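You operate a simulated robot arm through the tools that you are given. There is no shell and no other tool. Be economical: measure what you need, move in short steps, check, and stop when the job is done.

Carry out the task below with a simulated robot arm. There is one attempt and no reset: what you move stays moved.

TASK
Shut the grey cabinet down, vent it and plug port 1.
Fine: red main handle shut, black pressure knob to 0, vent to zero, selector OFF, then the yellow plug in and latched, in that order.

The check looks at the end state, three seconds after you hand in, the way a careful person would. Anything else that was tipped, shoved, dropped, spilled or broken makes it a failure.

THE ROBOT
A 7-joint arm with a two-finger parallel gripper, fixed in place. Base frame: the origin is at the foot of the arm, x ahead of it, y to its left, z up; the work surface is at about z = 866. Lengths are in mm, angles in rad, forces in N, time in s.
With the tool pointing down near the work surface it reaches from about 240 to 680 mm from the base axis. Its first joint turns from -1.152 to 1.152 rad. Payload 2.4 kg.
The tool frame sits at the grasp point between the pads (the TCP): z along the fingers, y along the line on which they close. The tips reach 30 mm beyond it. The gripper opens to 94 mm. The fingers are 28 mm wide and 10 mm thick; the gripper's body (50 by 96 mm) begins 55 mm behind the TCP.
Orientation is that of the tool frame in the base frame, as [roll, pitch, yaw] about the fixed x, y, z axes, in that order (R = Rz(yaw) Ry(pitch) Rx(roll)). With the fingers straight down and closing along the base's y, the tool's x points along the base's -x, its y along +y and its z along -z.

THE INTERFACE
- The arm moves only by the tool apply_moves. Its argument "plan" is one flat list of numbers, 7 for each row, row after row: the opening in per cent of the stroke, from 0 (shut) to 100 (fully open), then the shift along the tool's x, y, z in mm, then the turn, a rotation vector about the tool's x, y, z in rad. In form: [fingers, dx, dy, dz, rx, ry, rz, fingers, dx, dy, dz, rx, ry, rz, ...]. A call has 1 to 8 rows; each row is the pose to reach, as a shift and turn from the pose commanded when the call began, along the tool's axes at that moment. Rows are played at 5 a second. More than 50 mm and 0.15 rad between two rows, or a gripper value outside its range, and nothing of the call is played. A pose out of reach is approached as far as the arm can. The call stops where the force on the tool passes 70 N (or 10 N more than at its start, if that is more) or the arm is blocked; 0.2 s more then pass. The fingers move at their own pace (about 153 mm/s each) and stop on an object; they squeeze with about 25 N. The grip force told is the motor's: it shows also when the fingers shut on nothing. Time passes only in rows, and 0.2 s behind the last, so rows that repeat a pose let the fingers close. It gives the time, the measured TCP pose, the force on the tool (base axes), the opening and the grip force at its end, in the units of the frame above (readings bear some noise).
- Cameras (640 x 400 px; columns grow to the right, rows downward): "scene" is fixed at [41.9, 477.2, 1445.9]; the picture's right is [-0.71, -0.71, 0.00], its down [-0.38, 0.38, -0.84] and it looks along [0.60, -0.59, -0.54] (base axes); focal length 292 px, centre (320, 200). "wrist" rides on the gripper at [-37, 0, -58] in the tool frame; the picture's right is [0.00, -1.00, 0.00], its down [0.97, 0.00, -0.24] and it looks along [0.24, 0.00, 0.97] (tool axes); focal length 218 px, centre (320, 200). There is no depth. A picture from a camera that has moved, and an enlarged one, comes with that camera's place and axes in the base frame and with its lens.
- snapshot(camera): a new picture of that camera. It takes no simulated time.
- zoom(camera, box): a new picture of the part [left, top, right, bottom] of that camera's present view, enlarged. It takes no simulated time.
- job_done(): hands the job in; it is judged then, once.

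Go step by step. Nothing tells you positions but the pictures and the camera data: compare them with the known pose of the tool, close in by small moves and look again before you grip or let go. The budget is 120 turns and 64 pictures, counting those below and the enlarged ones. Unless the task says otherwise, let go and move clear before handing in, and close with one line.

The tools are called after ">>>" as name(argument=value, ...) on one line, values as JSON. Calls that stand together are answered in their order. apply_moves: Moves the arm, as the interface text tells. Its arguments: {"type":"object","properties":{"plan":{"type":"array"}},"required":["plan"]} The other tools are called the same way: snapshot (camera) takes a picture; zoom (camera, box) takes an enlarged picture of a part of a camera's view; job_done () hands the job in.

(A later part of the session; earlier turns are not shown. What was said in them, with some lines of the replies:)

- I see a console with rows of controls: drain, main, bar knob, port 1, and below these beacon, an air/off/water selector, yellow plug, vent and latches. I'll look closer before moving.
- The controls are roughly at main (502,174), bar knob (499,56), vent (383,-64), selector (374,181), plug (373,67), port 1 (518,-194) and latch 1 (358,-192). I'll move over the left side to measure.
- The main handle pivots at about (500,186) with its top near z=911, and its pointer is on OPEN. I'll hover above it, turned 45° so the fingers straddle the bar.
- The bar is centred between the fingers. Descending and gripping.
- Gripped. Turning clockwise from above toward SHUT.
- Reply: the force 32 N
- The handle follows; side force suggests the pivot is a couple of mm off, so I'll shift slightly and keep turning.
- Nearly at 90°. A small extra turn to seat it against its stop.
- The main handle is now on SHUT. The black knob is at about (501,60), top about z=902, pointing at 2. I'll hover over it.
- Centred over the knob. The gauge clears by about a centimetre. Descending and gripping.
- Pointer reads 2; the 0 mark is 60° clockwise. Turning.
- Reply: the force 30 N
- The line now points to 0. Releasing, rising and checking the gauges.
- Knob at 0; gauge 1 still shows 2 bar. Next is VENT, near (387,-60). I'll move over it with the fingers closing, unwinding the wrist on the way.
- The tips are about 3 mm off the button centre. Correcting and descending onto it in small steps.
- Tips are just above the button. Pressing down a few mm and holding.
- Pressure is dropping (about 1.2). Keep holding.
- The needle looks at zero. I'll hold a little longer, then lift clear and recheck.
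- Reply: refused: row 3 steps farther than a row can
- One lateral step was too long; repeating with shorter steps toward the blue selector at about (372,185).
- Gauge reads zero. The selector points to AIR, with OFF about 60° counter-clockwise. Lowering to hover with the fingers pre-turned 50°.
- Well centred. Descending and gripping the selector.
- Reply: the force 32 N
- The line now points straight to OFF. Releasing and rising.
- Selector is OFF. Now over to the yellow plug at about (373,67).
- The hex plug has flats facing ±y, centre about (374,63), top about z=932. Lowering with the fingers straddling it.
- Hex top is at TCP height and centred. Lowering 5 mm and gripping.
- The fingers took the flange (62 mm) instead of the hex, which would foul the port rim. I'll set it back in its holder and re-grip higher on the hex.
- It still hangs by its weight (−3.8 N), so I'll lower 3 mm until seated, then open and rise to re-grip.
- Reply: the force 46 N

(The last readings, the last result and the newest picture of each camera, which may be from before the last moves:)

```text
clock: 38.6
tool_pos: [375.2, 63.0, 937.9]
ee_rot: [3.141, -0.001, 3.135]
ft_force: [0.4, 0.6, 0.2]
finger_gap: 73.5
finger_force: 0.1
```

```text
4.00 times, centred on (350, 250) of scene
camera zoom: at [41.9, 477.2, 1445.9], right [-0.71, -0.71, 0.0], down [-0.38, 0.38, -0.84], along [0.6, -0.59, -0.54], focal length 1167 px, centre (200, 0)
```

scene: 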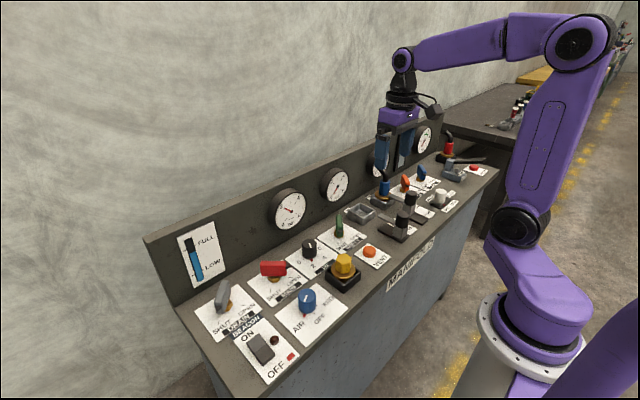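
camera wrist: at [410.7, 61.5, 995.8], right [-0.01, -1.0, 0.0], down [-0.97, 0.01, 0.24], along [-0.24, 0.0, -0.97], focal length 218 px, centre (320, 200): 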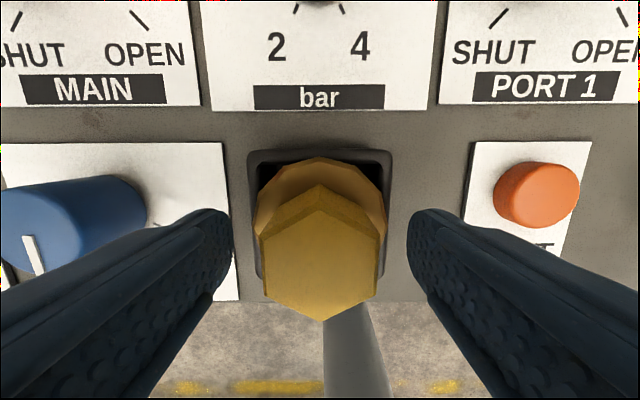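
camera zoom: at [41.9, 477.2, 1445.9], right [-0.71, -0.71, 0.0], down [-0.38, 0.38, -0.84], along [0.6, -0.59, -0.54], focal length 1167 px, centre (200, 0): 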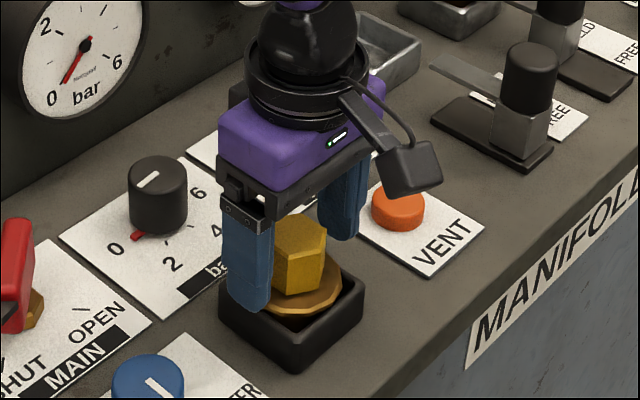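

Seated and upright in its holder. Closing on the hex with the tips above the flange.

>>> apply_moves(plan=[78, 0, 0, 3, 0, 0, 0, 0, 0, 0, 3, 0, 0, 0, 0, 0, 0, 3, 0, 0, 0, 0, 0, 0, 3, 0, 0, 0])

```text
clock: 39.6
tool_pos: [373.7, 62.8, 935.0]
ee_rot: [-3.142, 0.001, 3.137]
ft_force: [0.2, 1.1, 4.1]
finger_gap: 41.6
finger_force: 25.2
```

Gripped the hex. Lifting and carrying toward port 1, pausing short of it to measure.

>>> apply_moves(plan=[0, 0, 0, -20, 0, 0, 0, 0, 0, 0, -60, 0, 0, 0, 0, 0, -10, -105, 0, 0, 0, 0, 0, -52, -115, 0, 0, 0, 0, 0, -98, -115, 0, 0, 0, 0, -15, -140, -115, 0, 0, 0, 0, -35, -180, -115, 0, 0, 0, 0, -50, -222, -115, 0, 0, 0])

>>> apply_moves(plan=[0, -11, -35, 0, 0, 0, 0.002, 0, -11, -35, 0, 0, 0, 0.004])

>>> snapshot(camera="wrist")

>>> zoom(camera="scene", box=[330, 100, 530, 250])

```text
clock: 41.4
tool_pos: [424.0, -161.6, 1049.0]
ee_rot: [3.141, -0.001, 3.136]
ft_force: [-0.1, -1.0, -3.9]
finger_gap: 41.5
finger_force: 24.8
```

```text
clock: 42.0
tool_pos: [433.6, -195.9, 1049.7]
ee_rot: [3.14, -0.001, 3.131]
ft_force: [0.5, -0.2, -3.2]
finger_gap: 41.6
finger_force: 25.1
```

```text
20 pictures are left
camera wrist: at [470.0, -196.5, 1107.9], right [-0.01, -1.0, 0.0], down [-0.97, 0.01, 0.24], along [-0.24, 0.0, -0.97], focal length 218 px, centre (320, 200)
```

wrist: 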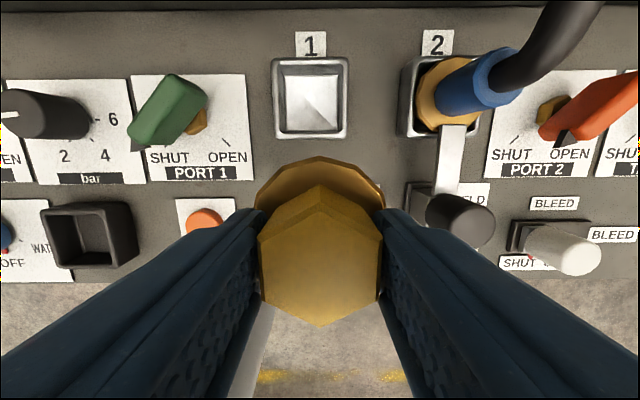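

```text
2.67 times, centred on (430, 175) of scene
camera zoom: at [42.0, 477.1, 1445.9], right [-0.71, -0.71, 0.0], down [-0.38, 0.38, -0.84], along [0.6, -0.59, -0.54], focal length 778 px, centre (27, 267)
```

zoom: 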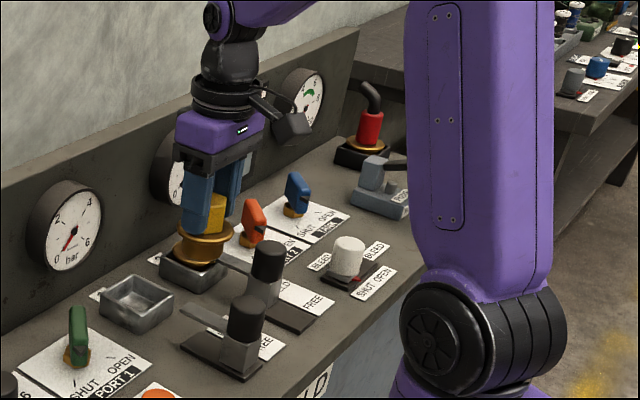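

Port 1 is clearly visible ahead. Zooming for precise centring.

>>> zoom(camera="wrist", box=[255, 30, 385, 160])

```text
3.08 times, centred on (320, 95) of wrist
camera zoom: at [470.0, -196.5, 1107.9], right [-0.01, -1.0, 0.0], down [-0.97, 0.01, 0.24], along [-0.24, 0.0, -0.97], focal length 672 px, centre (320, 523)
```

zoom: 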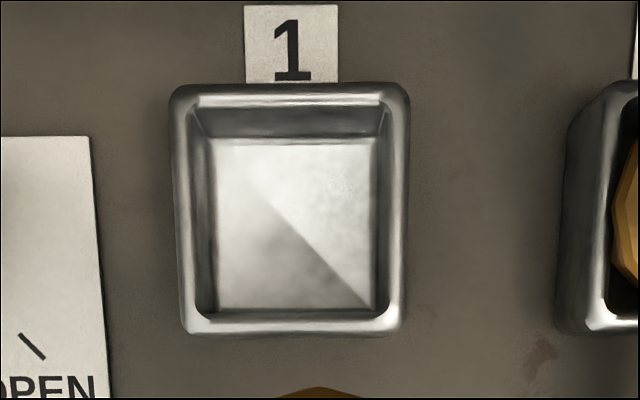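

Port centre is about (514,−188). I'll zoom on the held plug to see how it sits relative to the TCP.

>>> zoom(camera="wrist", box=[220, 140, 420, 340])

```text
2.00 times, centred on (320, 240) of wrist
camera zoom: at [470.0, -196.5, 1107.9], right [-0.01, -1.0, 0.0], down [-0.97, 0.01, 0.24], along [-0.24, 0.0, -0.97], focal length 436 px, centre (320, 120)
```

zoom: 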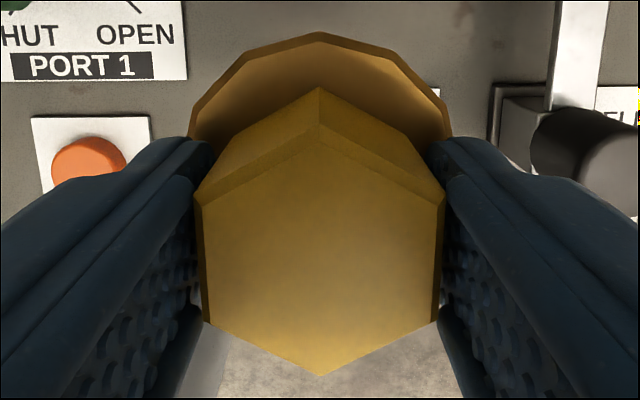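

The plug is centred in the grip within a millimetre or two. Moving over port 1 and down to just above it.

>>> apply_moves(plan=[0, -41, 4.4, 0, 0, 0, -0.005, 0, -81.9, 8.8, 5, 0, 0, -0.0106, 0, -81.9, 8.8, 40, 0, 0, -0.0106, 0, -81.9, 8.8, 75, 0, 0, -0.0106, 0, -81.9, 8.8, 90, 0, 0, -0.0106])

>>> snapshot(camera="wrist")

>>> zoom(camera="scene", box=[330, 140, 450, 240])

```text
clock: 43.2
tool_pos: [516.0, -186.8, 957.2]
ee_rot: [3.142, 0.0, -3.14]
ft_force: [-0.3, -0.5, -3.9]
finger_gap: 41.6
finger_force: 25.0
```

```text
16 pictures are left
camera wrist: at [551.8, -188.2, 1016.3], right [0.0, -1.0, 0.0], down [-0.97, 0.0, 0.24], along [-0.24, 0.0, -0.97], focal length 218 px, centre (320, 200)
```

wrist: 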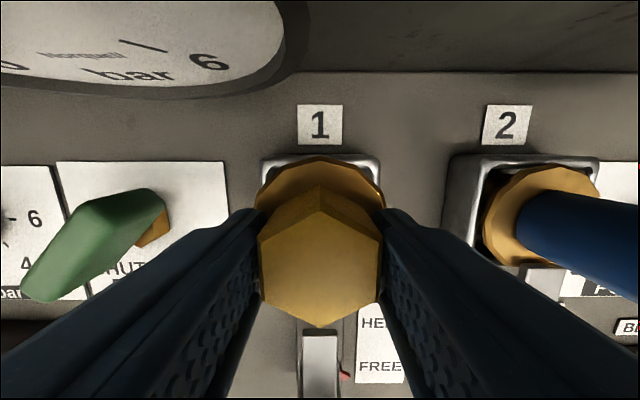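

```text
4.00 times, centred on (390, 190) of scene
camera zoom: at [42.0, 477.2, 1445.9], right [-0.71, -0.71, 0.0], down [-0.38, 0.38, -0.84], along [0.6, -0.59, -0.54], focal length 1167 px, centre (40, 240)
```

zoom: 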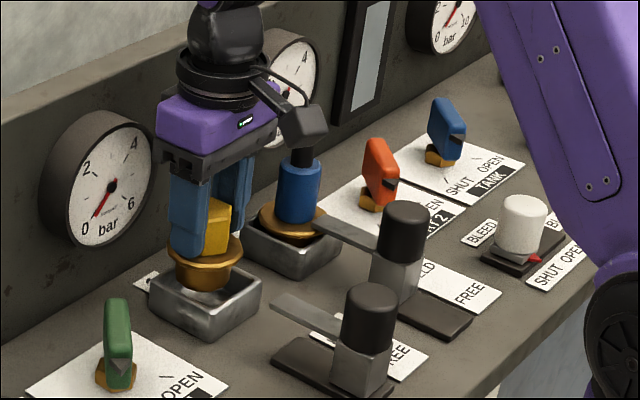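

Aligned above the port. Lowering gently.

>>> apply_moves(plan=[0, 0, 0, 6, 0, 0, 0, 0, 0, 0, 12, 0, 0, 0, 0, 0, 0, 17, 0, 0, 0, 0, 0, 0, 20, 0, 0, 0, 0, 0, 0, 22, 0, 0, 0])

>>> zoom(camera="scene", box=[330, 140, 450, 240])

```text
clock: 44.4
tool_pos: [515.1, -186.4, 936.6]
ee_rot: [-3.141, 0.0, -3.14]
ft_force: [0.1, -1.2, -3.0]
finger_gap: 41.7
finger_force: 24.8
```

```text
4.00 times, centred on (390, 190) of scene
camera zoom: at [42.0, 477.2, 1445.9], right [-0.71, -0.71, 0.0], down [-0.38, 0.38, -0.84], along [0.6, -0.59, -0.54], focal length 1167 px, centre (40, 240)
```

zoom: 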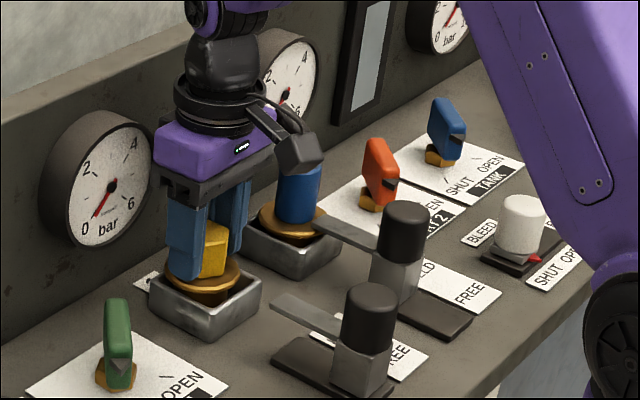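

No contact yet; continuing down in small steps until it seats.

>>> apply_moves(plan=[0, 0, 0, 2, 0, 0, 0, 0, 0, 0, 4, 0, 0, 0, 0, 0, 0, 6, 0, 0, 0])

```text
clock: 45.2
tool_pos: [517.7, -187.4, 933.7]
ee_rot: [-3.141, 0.005, -3.139]
ft_force: [-3.6, 2.1, 23.3]
finger_gap: 42.2
finger_force: 24.9
```

Contact at about z=934, matching the parked seating height. Checking.

>>> zoom(camera="scene", box=[330, 140, 450, 240])

```text
4.00 times, centred on (390, 190) of scene
camera zoom: at [41.4, 477.4, 1445.9], right [-0.71, -0.71, 0.0], down [-0.38, 0.38, -0.84], along [0.6, -0.59, -0.54], focal length 1167 px, centre (40, 240)
```

zoom: 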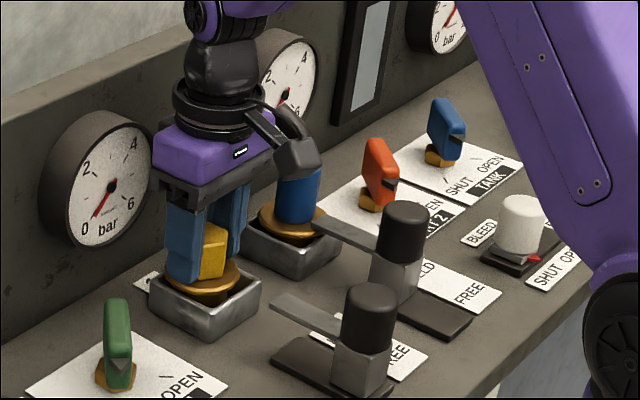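

Looks seated like in the holder. I'll push a bit more to see whether it goes deeper.

>>> apply_moves(plan=[0, 0, 0, 2, 0, 0, 0, 0, 0, 0, 4, 0, 0, 0, 0, 0, 0, 4, 0, 0, 0])

>>> snapshot(camera="wrist")

```text
clock: 46.0
tool_pos: [516.5, -186.5, 931.1]
ee_rot: [-3.137, 0.009, -3.139]
ft_force: [-8.6, 4.7, 58.2]
finger_gap: 41.6
finger_force: 25.0
```

```text
12 pictures are left
camera wrist: at [552.2, -187.2, 989.8], right [0.0, -1.0, 0.0], down [-0.97, 0.0, 0.23], along [-0.23, 0.0, -0.97], focal length 218 px, centre (320, 200)
```

wrist: 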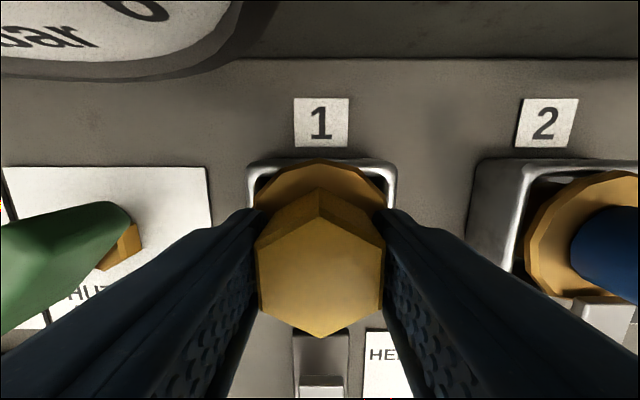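

Firm resistance now. I'll relax the push, open, and back off for an unobstructed look.

>>> apply_moves(plan=[0, 0, 0, -3, 0, 0, 0, 0, 0, 0, -5, 0, 0, 0, 75, 0, 0, -5, 0, 0, 0, 75, 0, 0, -5, 0, 0, 0, 75, 0, 0, -25, 0, 0, 0, 75, 0, 0, -70, 0, 0, 0, 75, 40, 0, -95, 0, 0, 0])

>>> snapshot(camera="wrist")

```text
clock: 47.6
tool_pos: [474.8, -185.6, 1023.1]
ee_rot: [3.141, 0.0, -3.14]
ft_force: [-0.9, 0.5, -0.1]
finger_gap: 70.4
finger_force: 0.1
```

```text
11 pictures are left
camera wrist: at [511.6, -186.7, 1081.0], right [0.0, -1.0, 0.0], down [-0.97, 0.0, 0.24], along [-0.24, 0.0, -0.97], focal length 218 px, centre (320, 200)
```

wrist: 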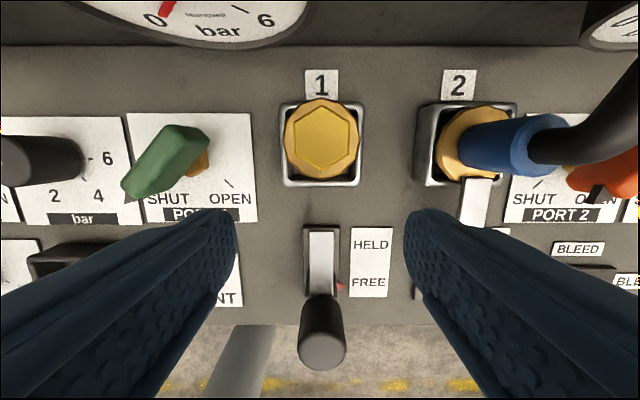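

>>> zoom(camera="wrist", box=[260, 60, 520, 220])

>>> zoom(camera="scene", box=[340, 150, 450, 240])

```text
2.46 times, centred on (390, 140) of wrist
camera zoom: at [511.6, -186.7, 1081.0], right [0.0, -1.0, 0.0], down [-0.97, 0.0, 0.24], along [-0.24, 0.0, -0.97], focal length 537 px, centre (148, 348)
```

zoom: 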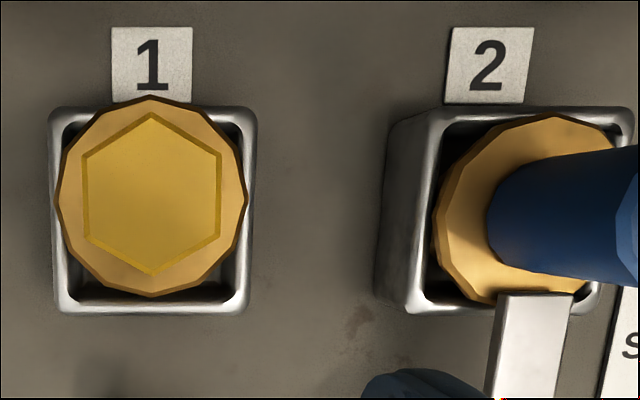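

```text
4.44 times, centred on (395, 195) of scene
camera zoom: at [41.9, 477.2, 1445.9], right [-0.71, -0.71, 0.0], down [-0.38, 0.38, -0.84], along [0.6, -0.59, -0.54], focal length 1296 px, centre (-13, 222)
```

zoom: 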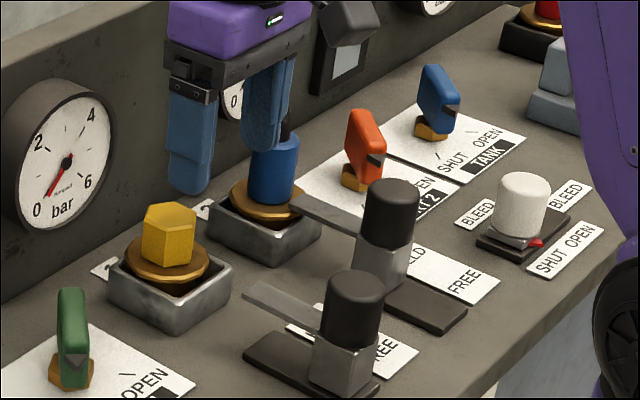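

The plug looks seated, but I want to compare its flange height with port 2's before latching.

>>> zoom(camera="scene", box=[360, 185, 420, 230])

```text
8.89 times, centred on (390, 208) of scene
camera zoom: at [41.9, 477.2, 1445.9], right [-0.71, -0.71, 0.0], down [-0.38, 0.38, -0.84], along [0.6, -0.59, -0.54], focal length 2592 px, centre (-302, 133)
```

zoom: 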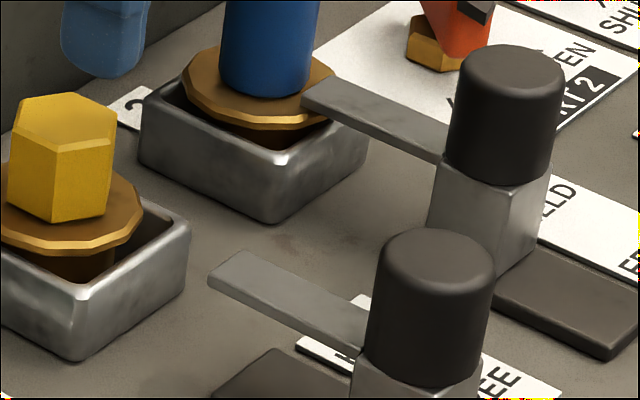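

Flange heights match, so the plug is seated. Now the latch 1 knob, about (364,−187), top near z=950: moving over it with the fingers straddling along y.

>>> apply_moves(plan=[75, 37, -0.5, 0, 0, 0, 0, 75, 74, -1, 5, 0, 0, 0, 75, 111, -1.5, 18, 0, 0, 0])

>>> snapshot(camera="wrist")

```text
clock: 48.4
tool_pos: [364.4, -188.4, 1005.2]
ee_rot: [3.141, 0.001, -3.139]
ft_force: [-0.5, 0.2, -0.1]
finger_gap: 70.6
finger_force: 0.0
```

```text
7 pictures are left
camera wrist: at [399.8, -189.3, 1063.1], right [0.0, -1.0, 0.0], down [-0.97, 0.0, 0.24], along [-0.24, 0.0, -0.97], focal length 218 px, centre (320, 200)
```

wrist: 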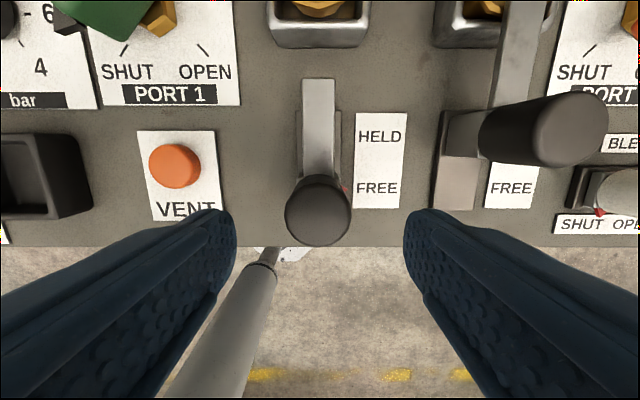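

Centred over the latch knob. Descending and gripping it.

>>> apply_moves(plan=[75, 0, 0, 25, 0, 0, 0, 75, 0, 0, 50, 0, 0, 0, 75, 0, 0, 62, 0, 0, 0, 0, 0, 0, 62, 0, 0, 0, 0, 0, 0, 62, 0, 0, 0, 0, 0, 0, 62, 0, 0, 0])

>>> apply_moves(plan=[0, -8, 0, 0, 0, 0, 0, 0, -16, 0, 0, 0, 0, 0, 0, -24, 0, 0, 0, 0, 0, 0, -32, 0, 0, 0, 0, 0, 0, -40, 0, 0, 0, 0, 0])

>>> snapshot(camera="wrist")

```text
clock: 49.8
tool_pos: [364.9, -186.1, 942.0]
ee_rot: [3.141, 0.0, -3.14]
ft_force: [-0.5, 9.0, -0.3]
finger_gap: 37.8
finger_force: 45.0
```

```text
clock: 51.0
tool_pos: [405.6, -187.7, 941.6]
ee_rot: [3.141, 0.0, -3.139]
ft_force: [1.3, 14.1, 6.4]
finger_gap: 37.8
finger_force: 45.1
```

```text
6 pictures are left
camera wrist: at [441.4, -188.2, 1000.4], right [0.0, -1.0, 0.0], down [-0.97, 0.0, 0.24], along [-0.24, 0.0, -0.97], focal length 218 px, centre (320, 200)
```

wrist: 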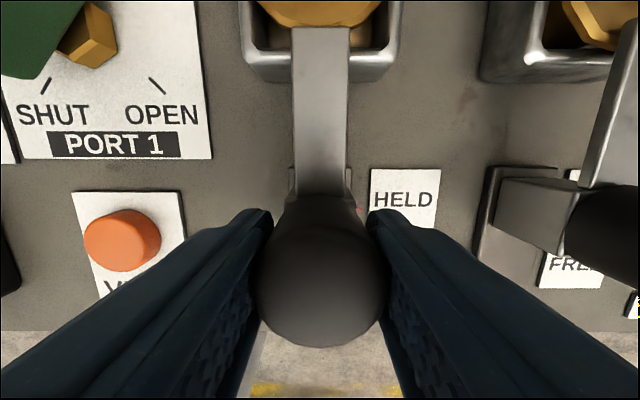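

The latch slides freely and its tip reaches the flange. Continuing to its end stop.

>>> apply_moves(plan=[0, -3, 0, 0, 0, 0, 0, 0, -6, 0, 0, 0, 0, 0, 0, -9, 0, 0, 0, 0, 0, 0, -9, 0, 0, 0, 0, 0])

>>> zoom(camera="wrist", box=[200, 0, 640, 275])

```text
clock: 52.0
tool_pos: [408.6, -186.4, 942.1]
ee_rot: [3.138, -0.009, 3.141]
ft_force: [-28.7, 13.5, 19.7]
finger_gap: 38.0
finger_force: 45.3
```

```text
1.45 times, centred on (420, 138) of wrist
camera zoom: at [446.0, -188.5, 999.9], right [0.0, -1.0, 0.0], down [-0.97, 0.0, 0.25], along [-0.25, 0.0, -0.97], focal length 318 px, centre (174, 291)
```

zoom: 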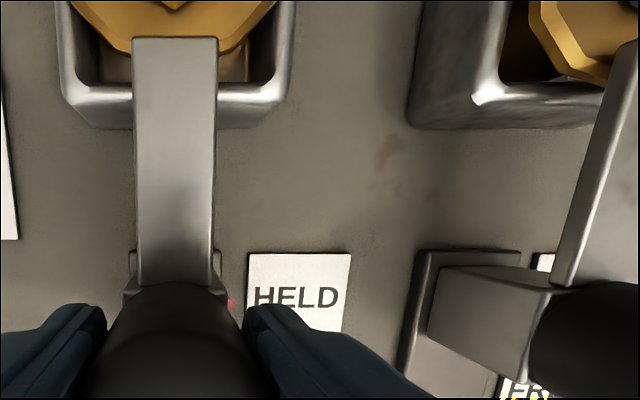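

It has hit its stop after about 44 mm, as expected. Releasing and rising for a final look.

>>> apply_moves(plan=[0, 5, 0, 0, 0, 0, 0, 75, 5, 0, 0, 0, 0, 0, 75, 5, 0, 0, 0, 0, 0, 75, 5, 0, -40, 0, 0, 0, 75, 5, 0, -85, 0, 0, 0, 75, 5, 0, -130, 0, 0, 0, 75, 5, 0, -160, 0, 0, 0])

>>> snapshot(camera="wrist")

>>> zoom(camera="scene", box=[355, 180, 431, 237])

```text
clock: 53.6
tool_pos: [410.7, -188.8, 1102.0]
ee_rot: [3.141, 0.0, 3.141]
ft_force: [-0.5, -0.6, 0.2]
finger_gap: 70.6
finger_force: 0.1
```

```text
4 pictures are left
camera wrist: at [445.0, -189.2, 1160.7], right [0.0, -1.0, 0.0], down [-0.97, 0.0, 0.24], along [-0.24, 0.0, -0.97], focal length 218 px, centre (320, 200)
```

wrist: 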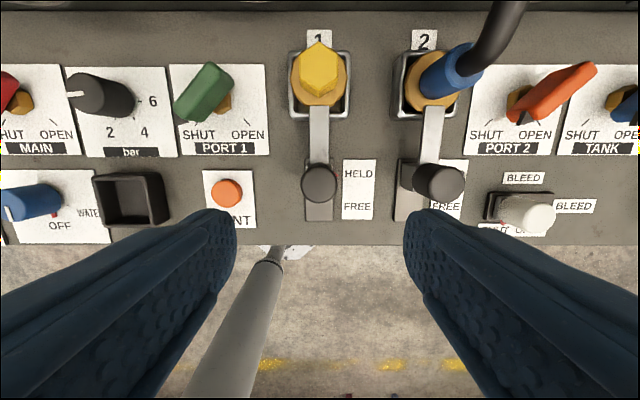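

```text
7.02 times, centred on (393, 208) of scene
camera zoom: at [41.9, 477.2, 1445.9], right [-0.71, -0.71, 0.0], down [-0.38, 0.38, -0.84], along [0.6, -0.59, -0.54], focal length 2047 px, centre (-192, 140)
```

zoom: 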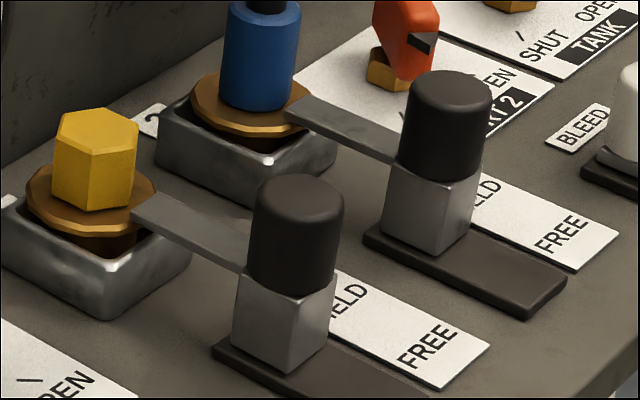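

Latch 1 matches latch 2, with the bar over the flange and at HELD. One last check of the handle, knob, selector and gauges.

>>> zoom(camera="scene", box=[180, 160, 400, 370])

```text
1.90 times, centred on (290, 265) of scene
camera zoom: at [41.9, 477.2, 1445.9], right [-0.71, -0.71, 0.0], down [-0.38, 0.38, -0.84], along [0.6, -0.59, -0.54], focal length 556 px, centre (377, 76)
```

zoom: 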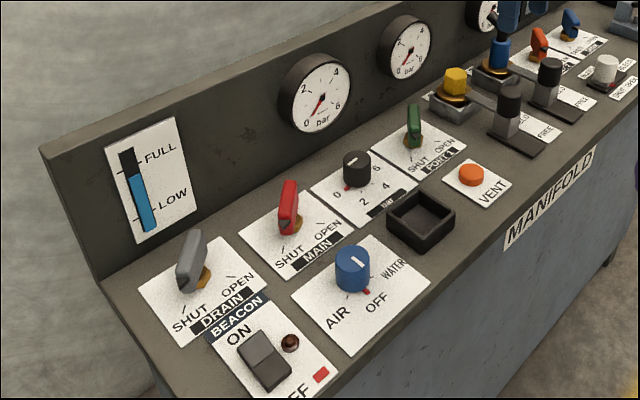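

Main is on SHUT, the knob at 0, the gauge at zero, the selector on OFF, the plug is in port 1 and latched, and the arm is clear. Handing in.

>>> job_done()

```text
The job is handed in.
```

The grey cabinet is shut down in the order you gave: main shut, pressure knob at 0, vented to zero, selector OFF, and the yellow plug seated in port 1 with its latch at HELD. On my first lift the gripper had the plug by its flange, so I set it back in its holder and gripped it again higher up before moving it to port 1.
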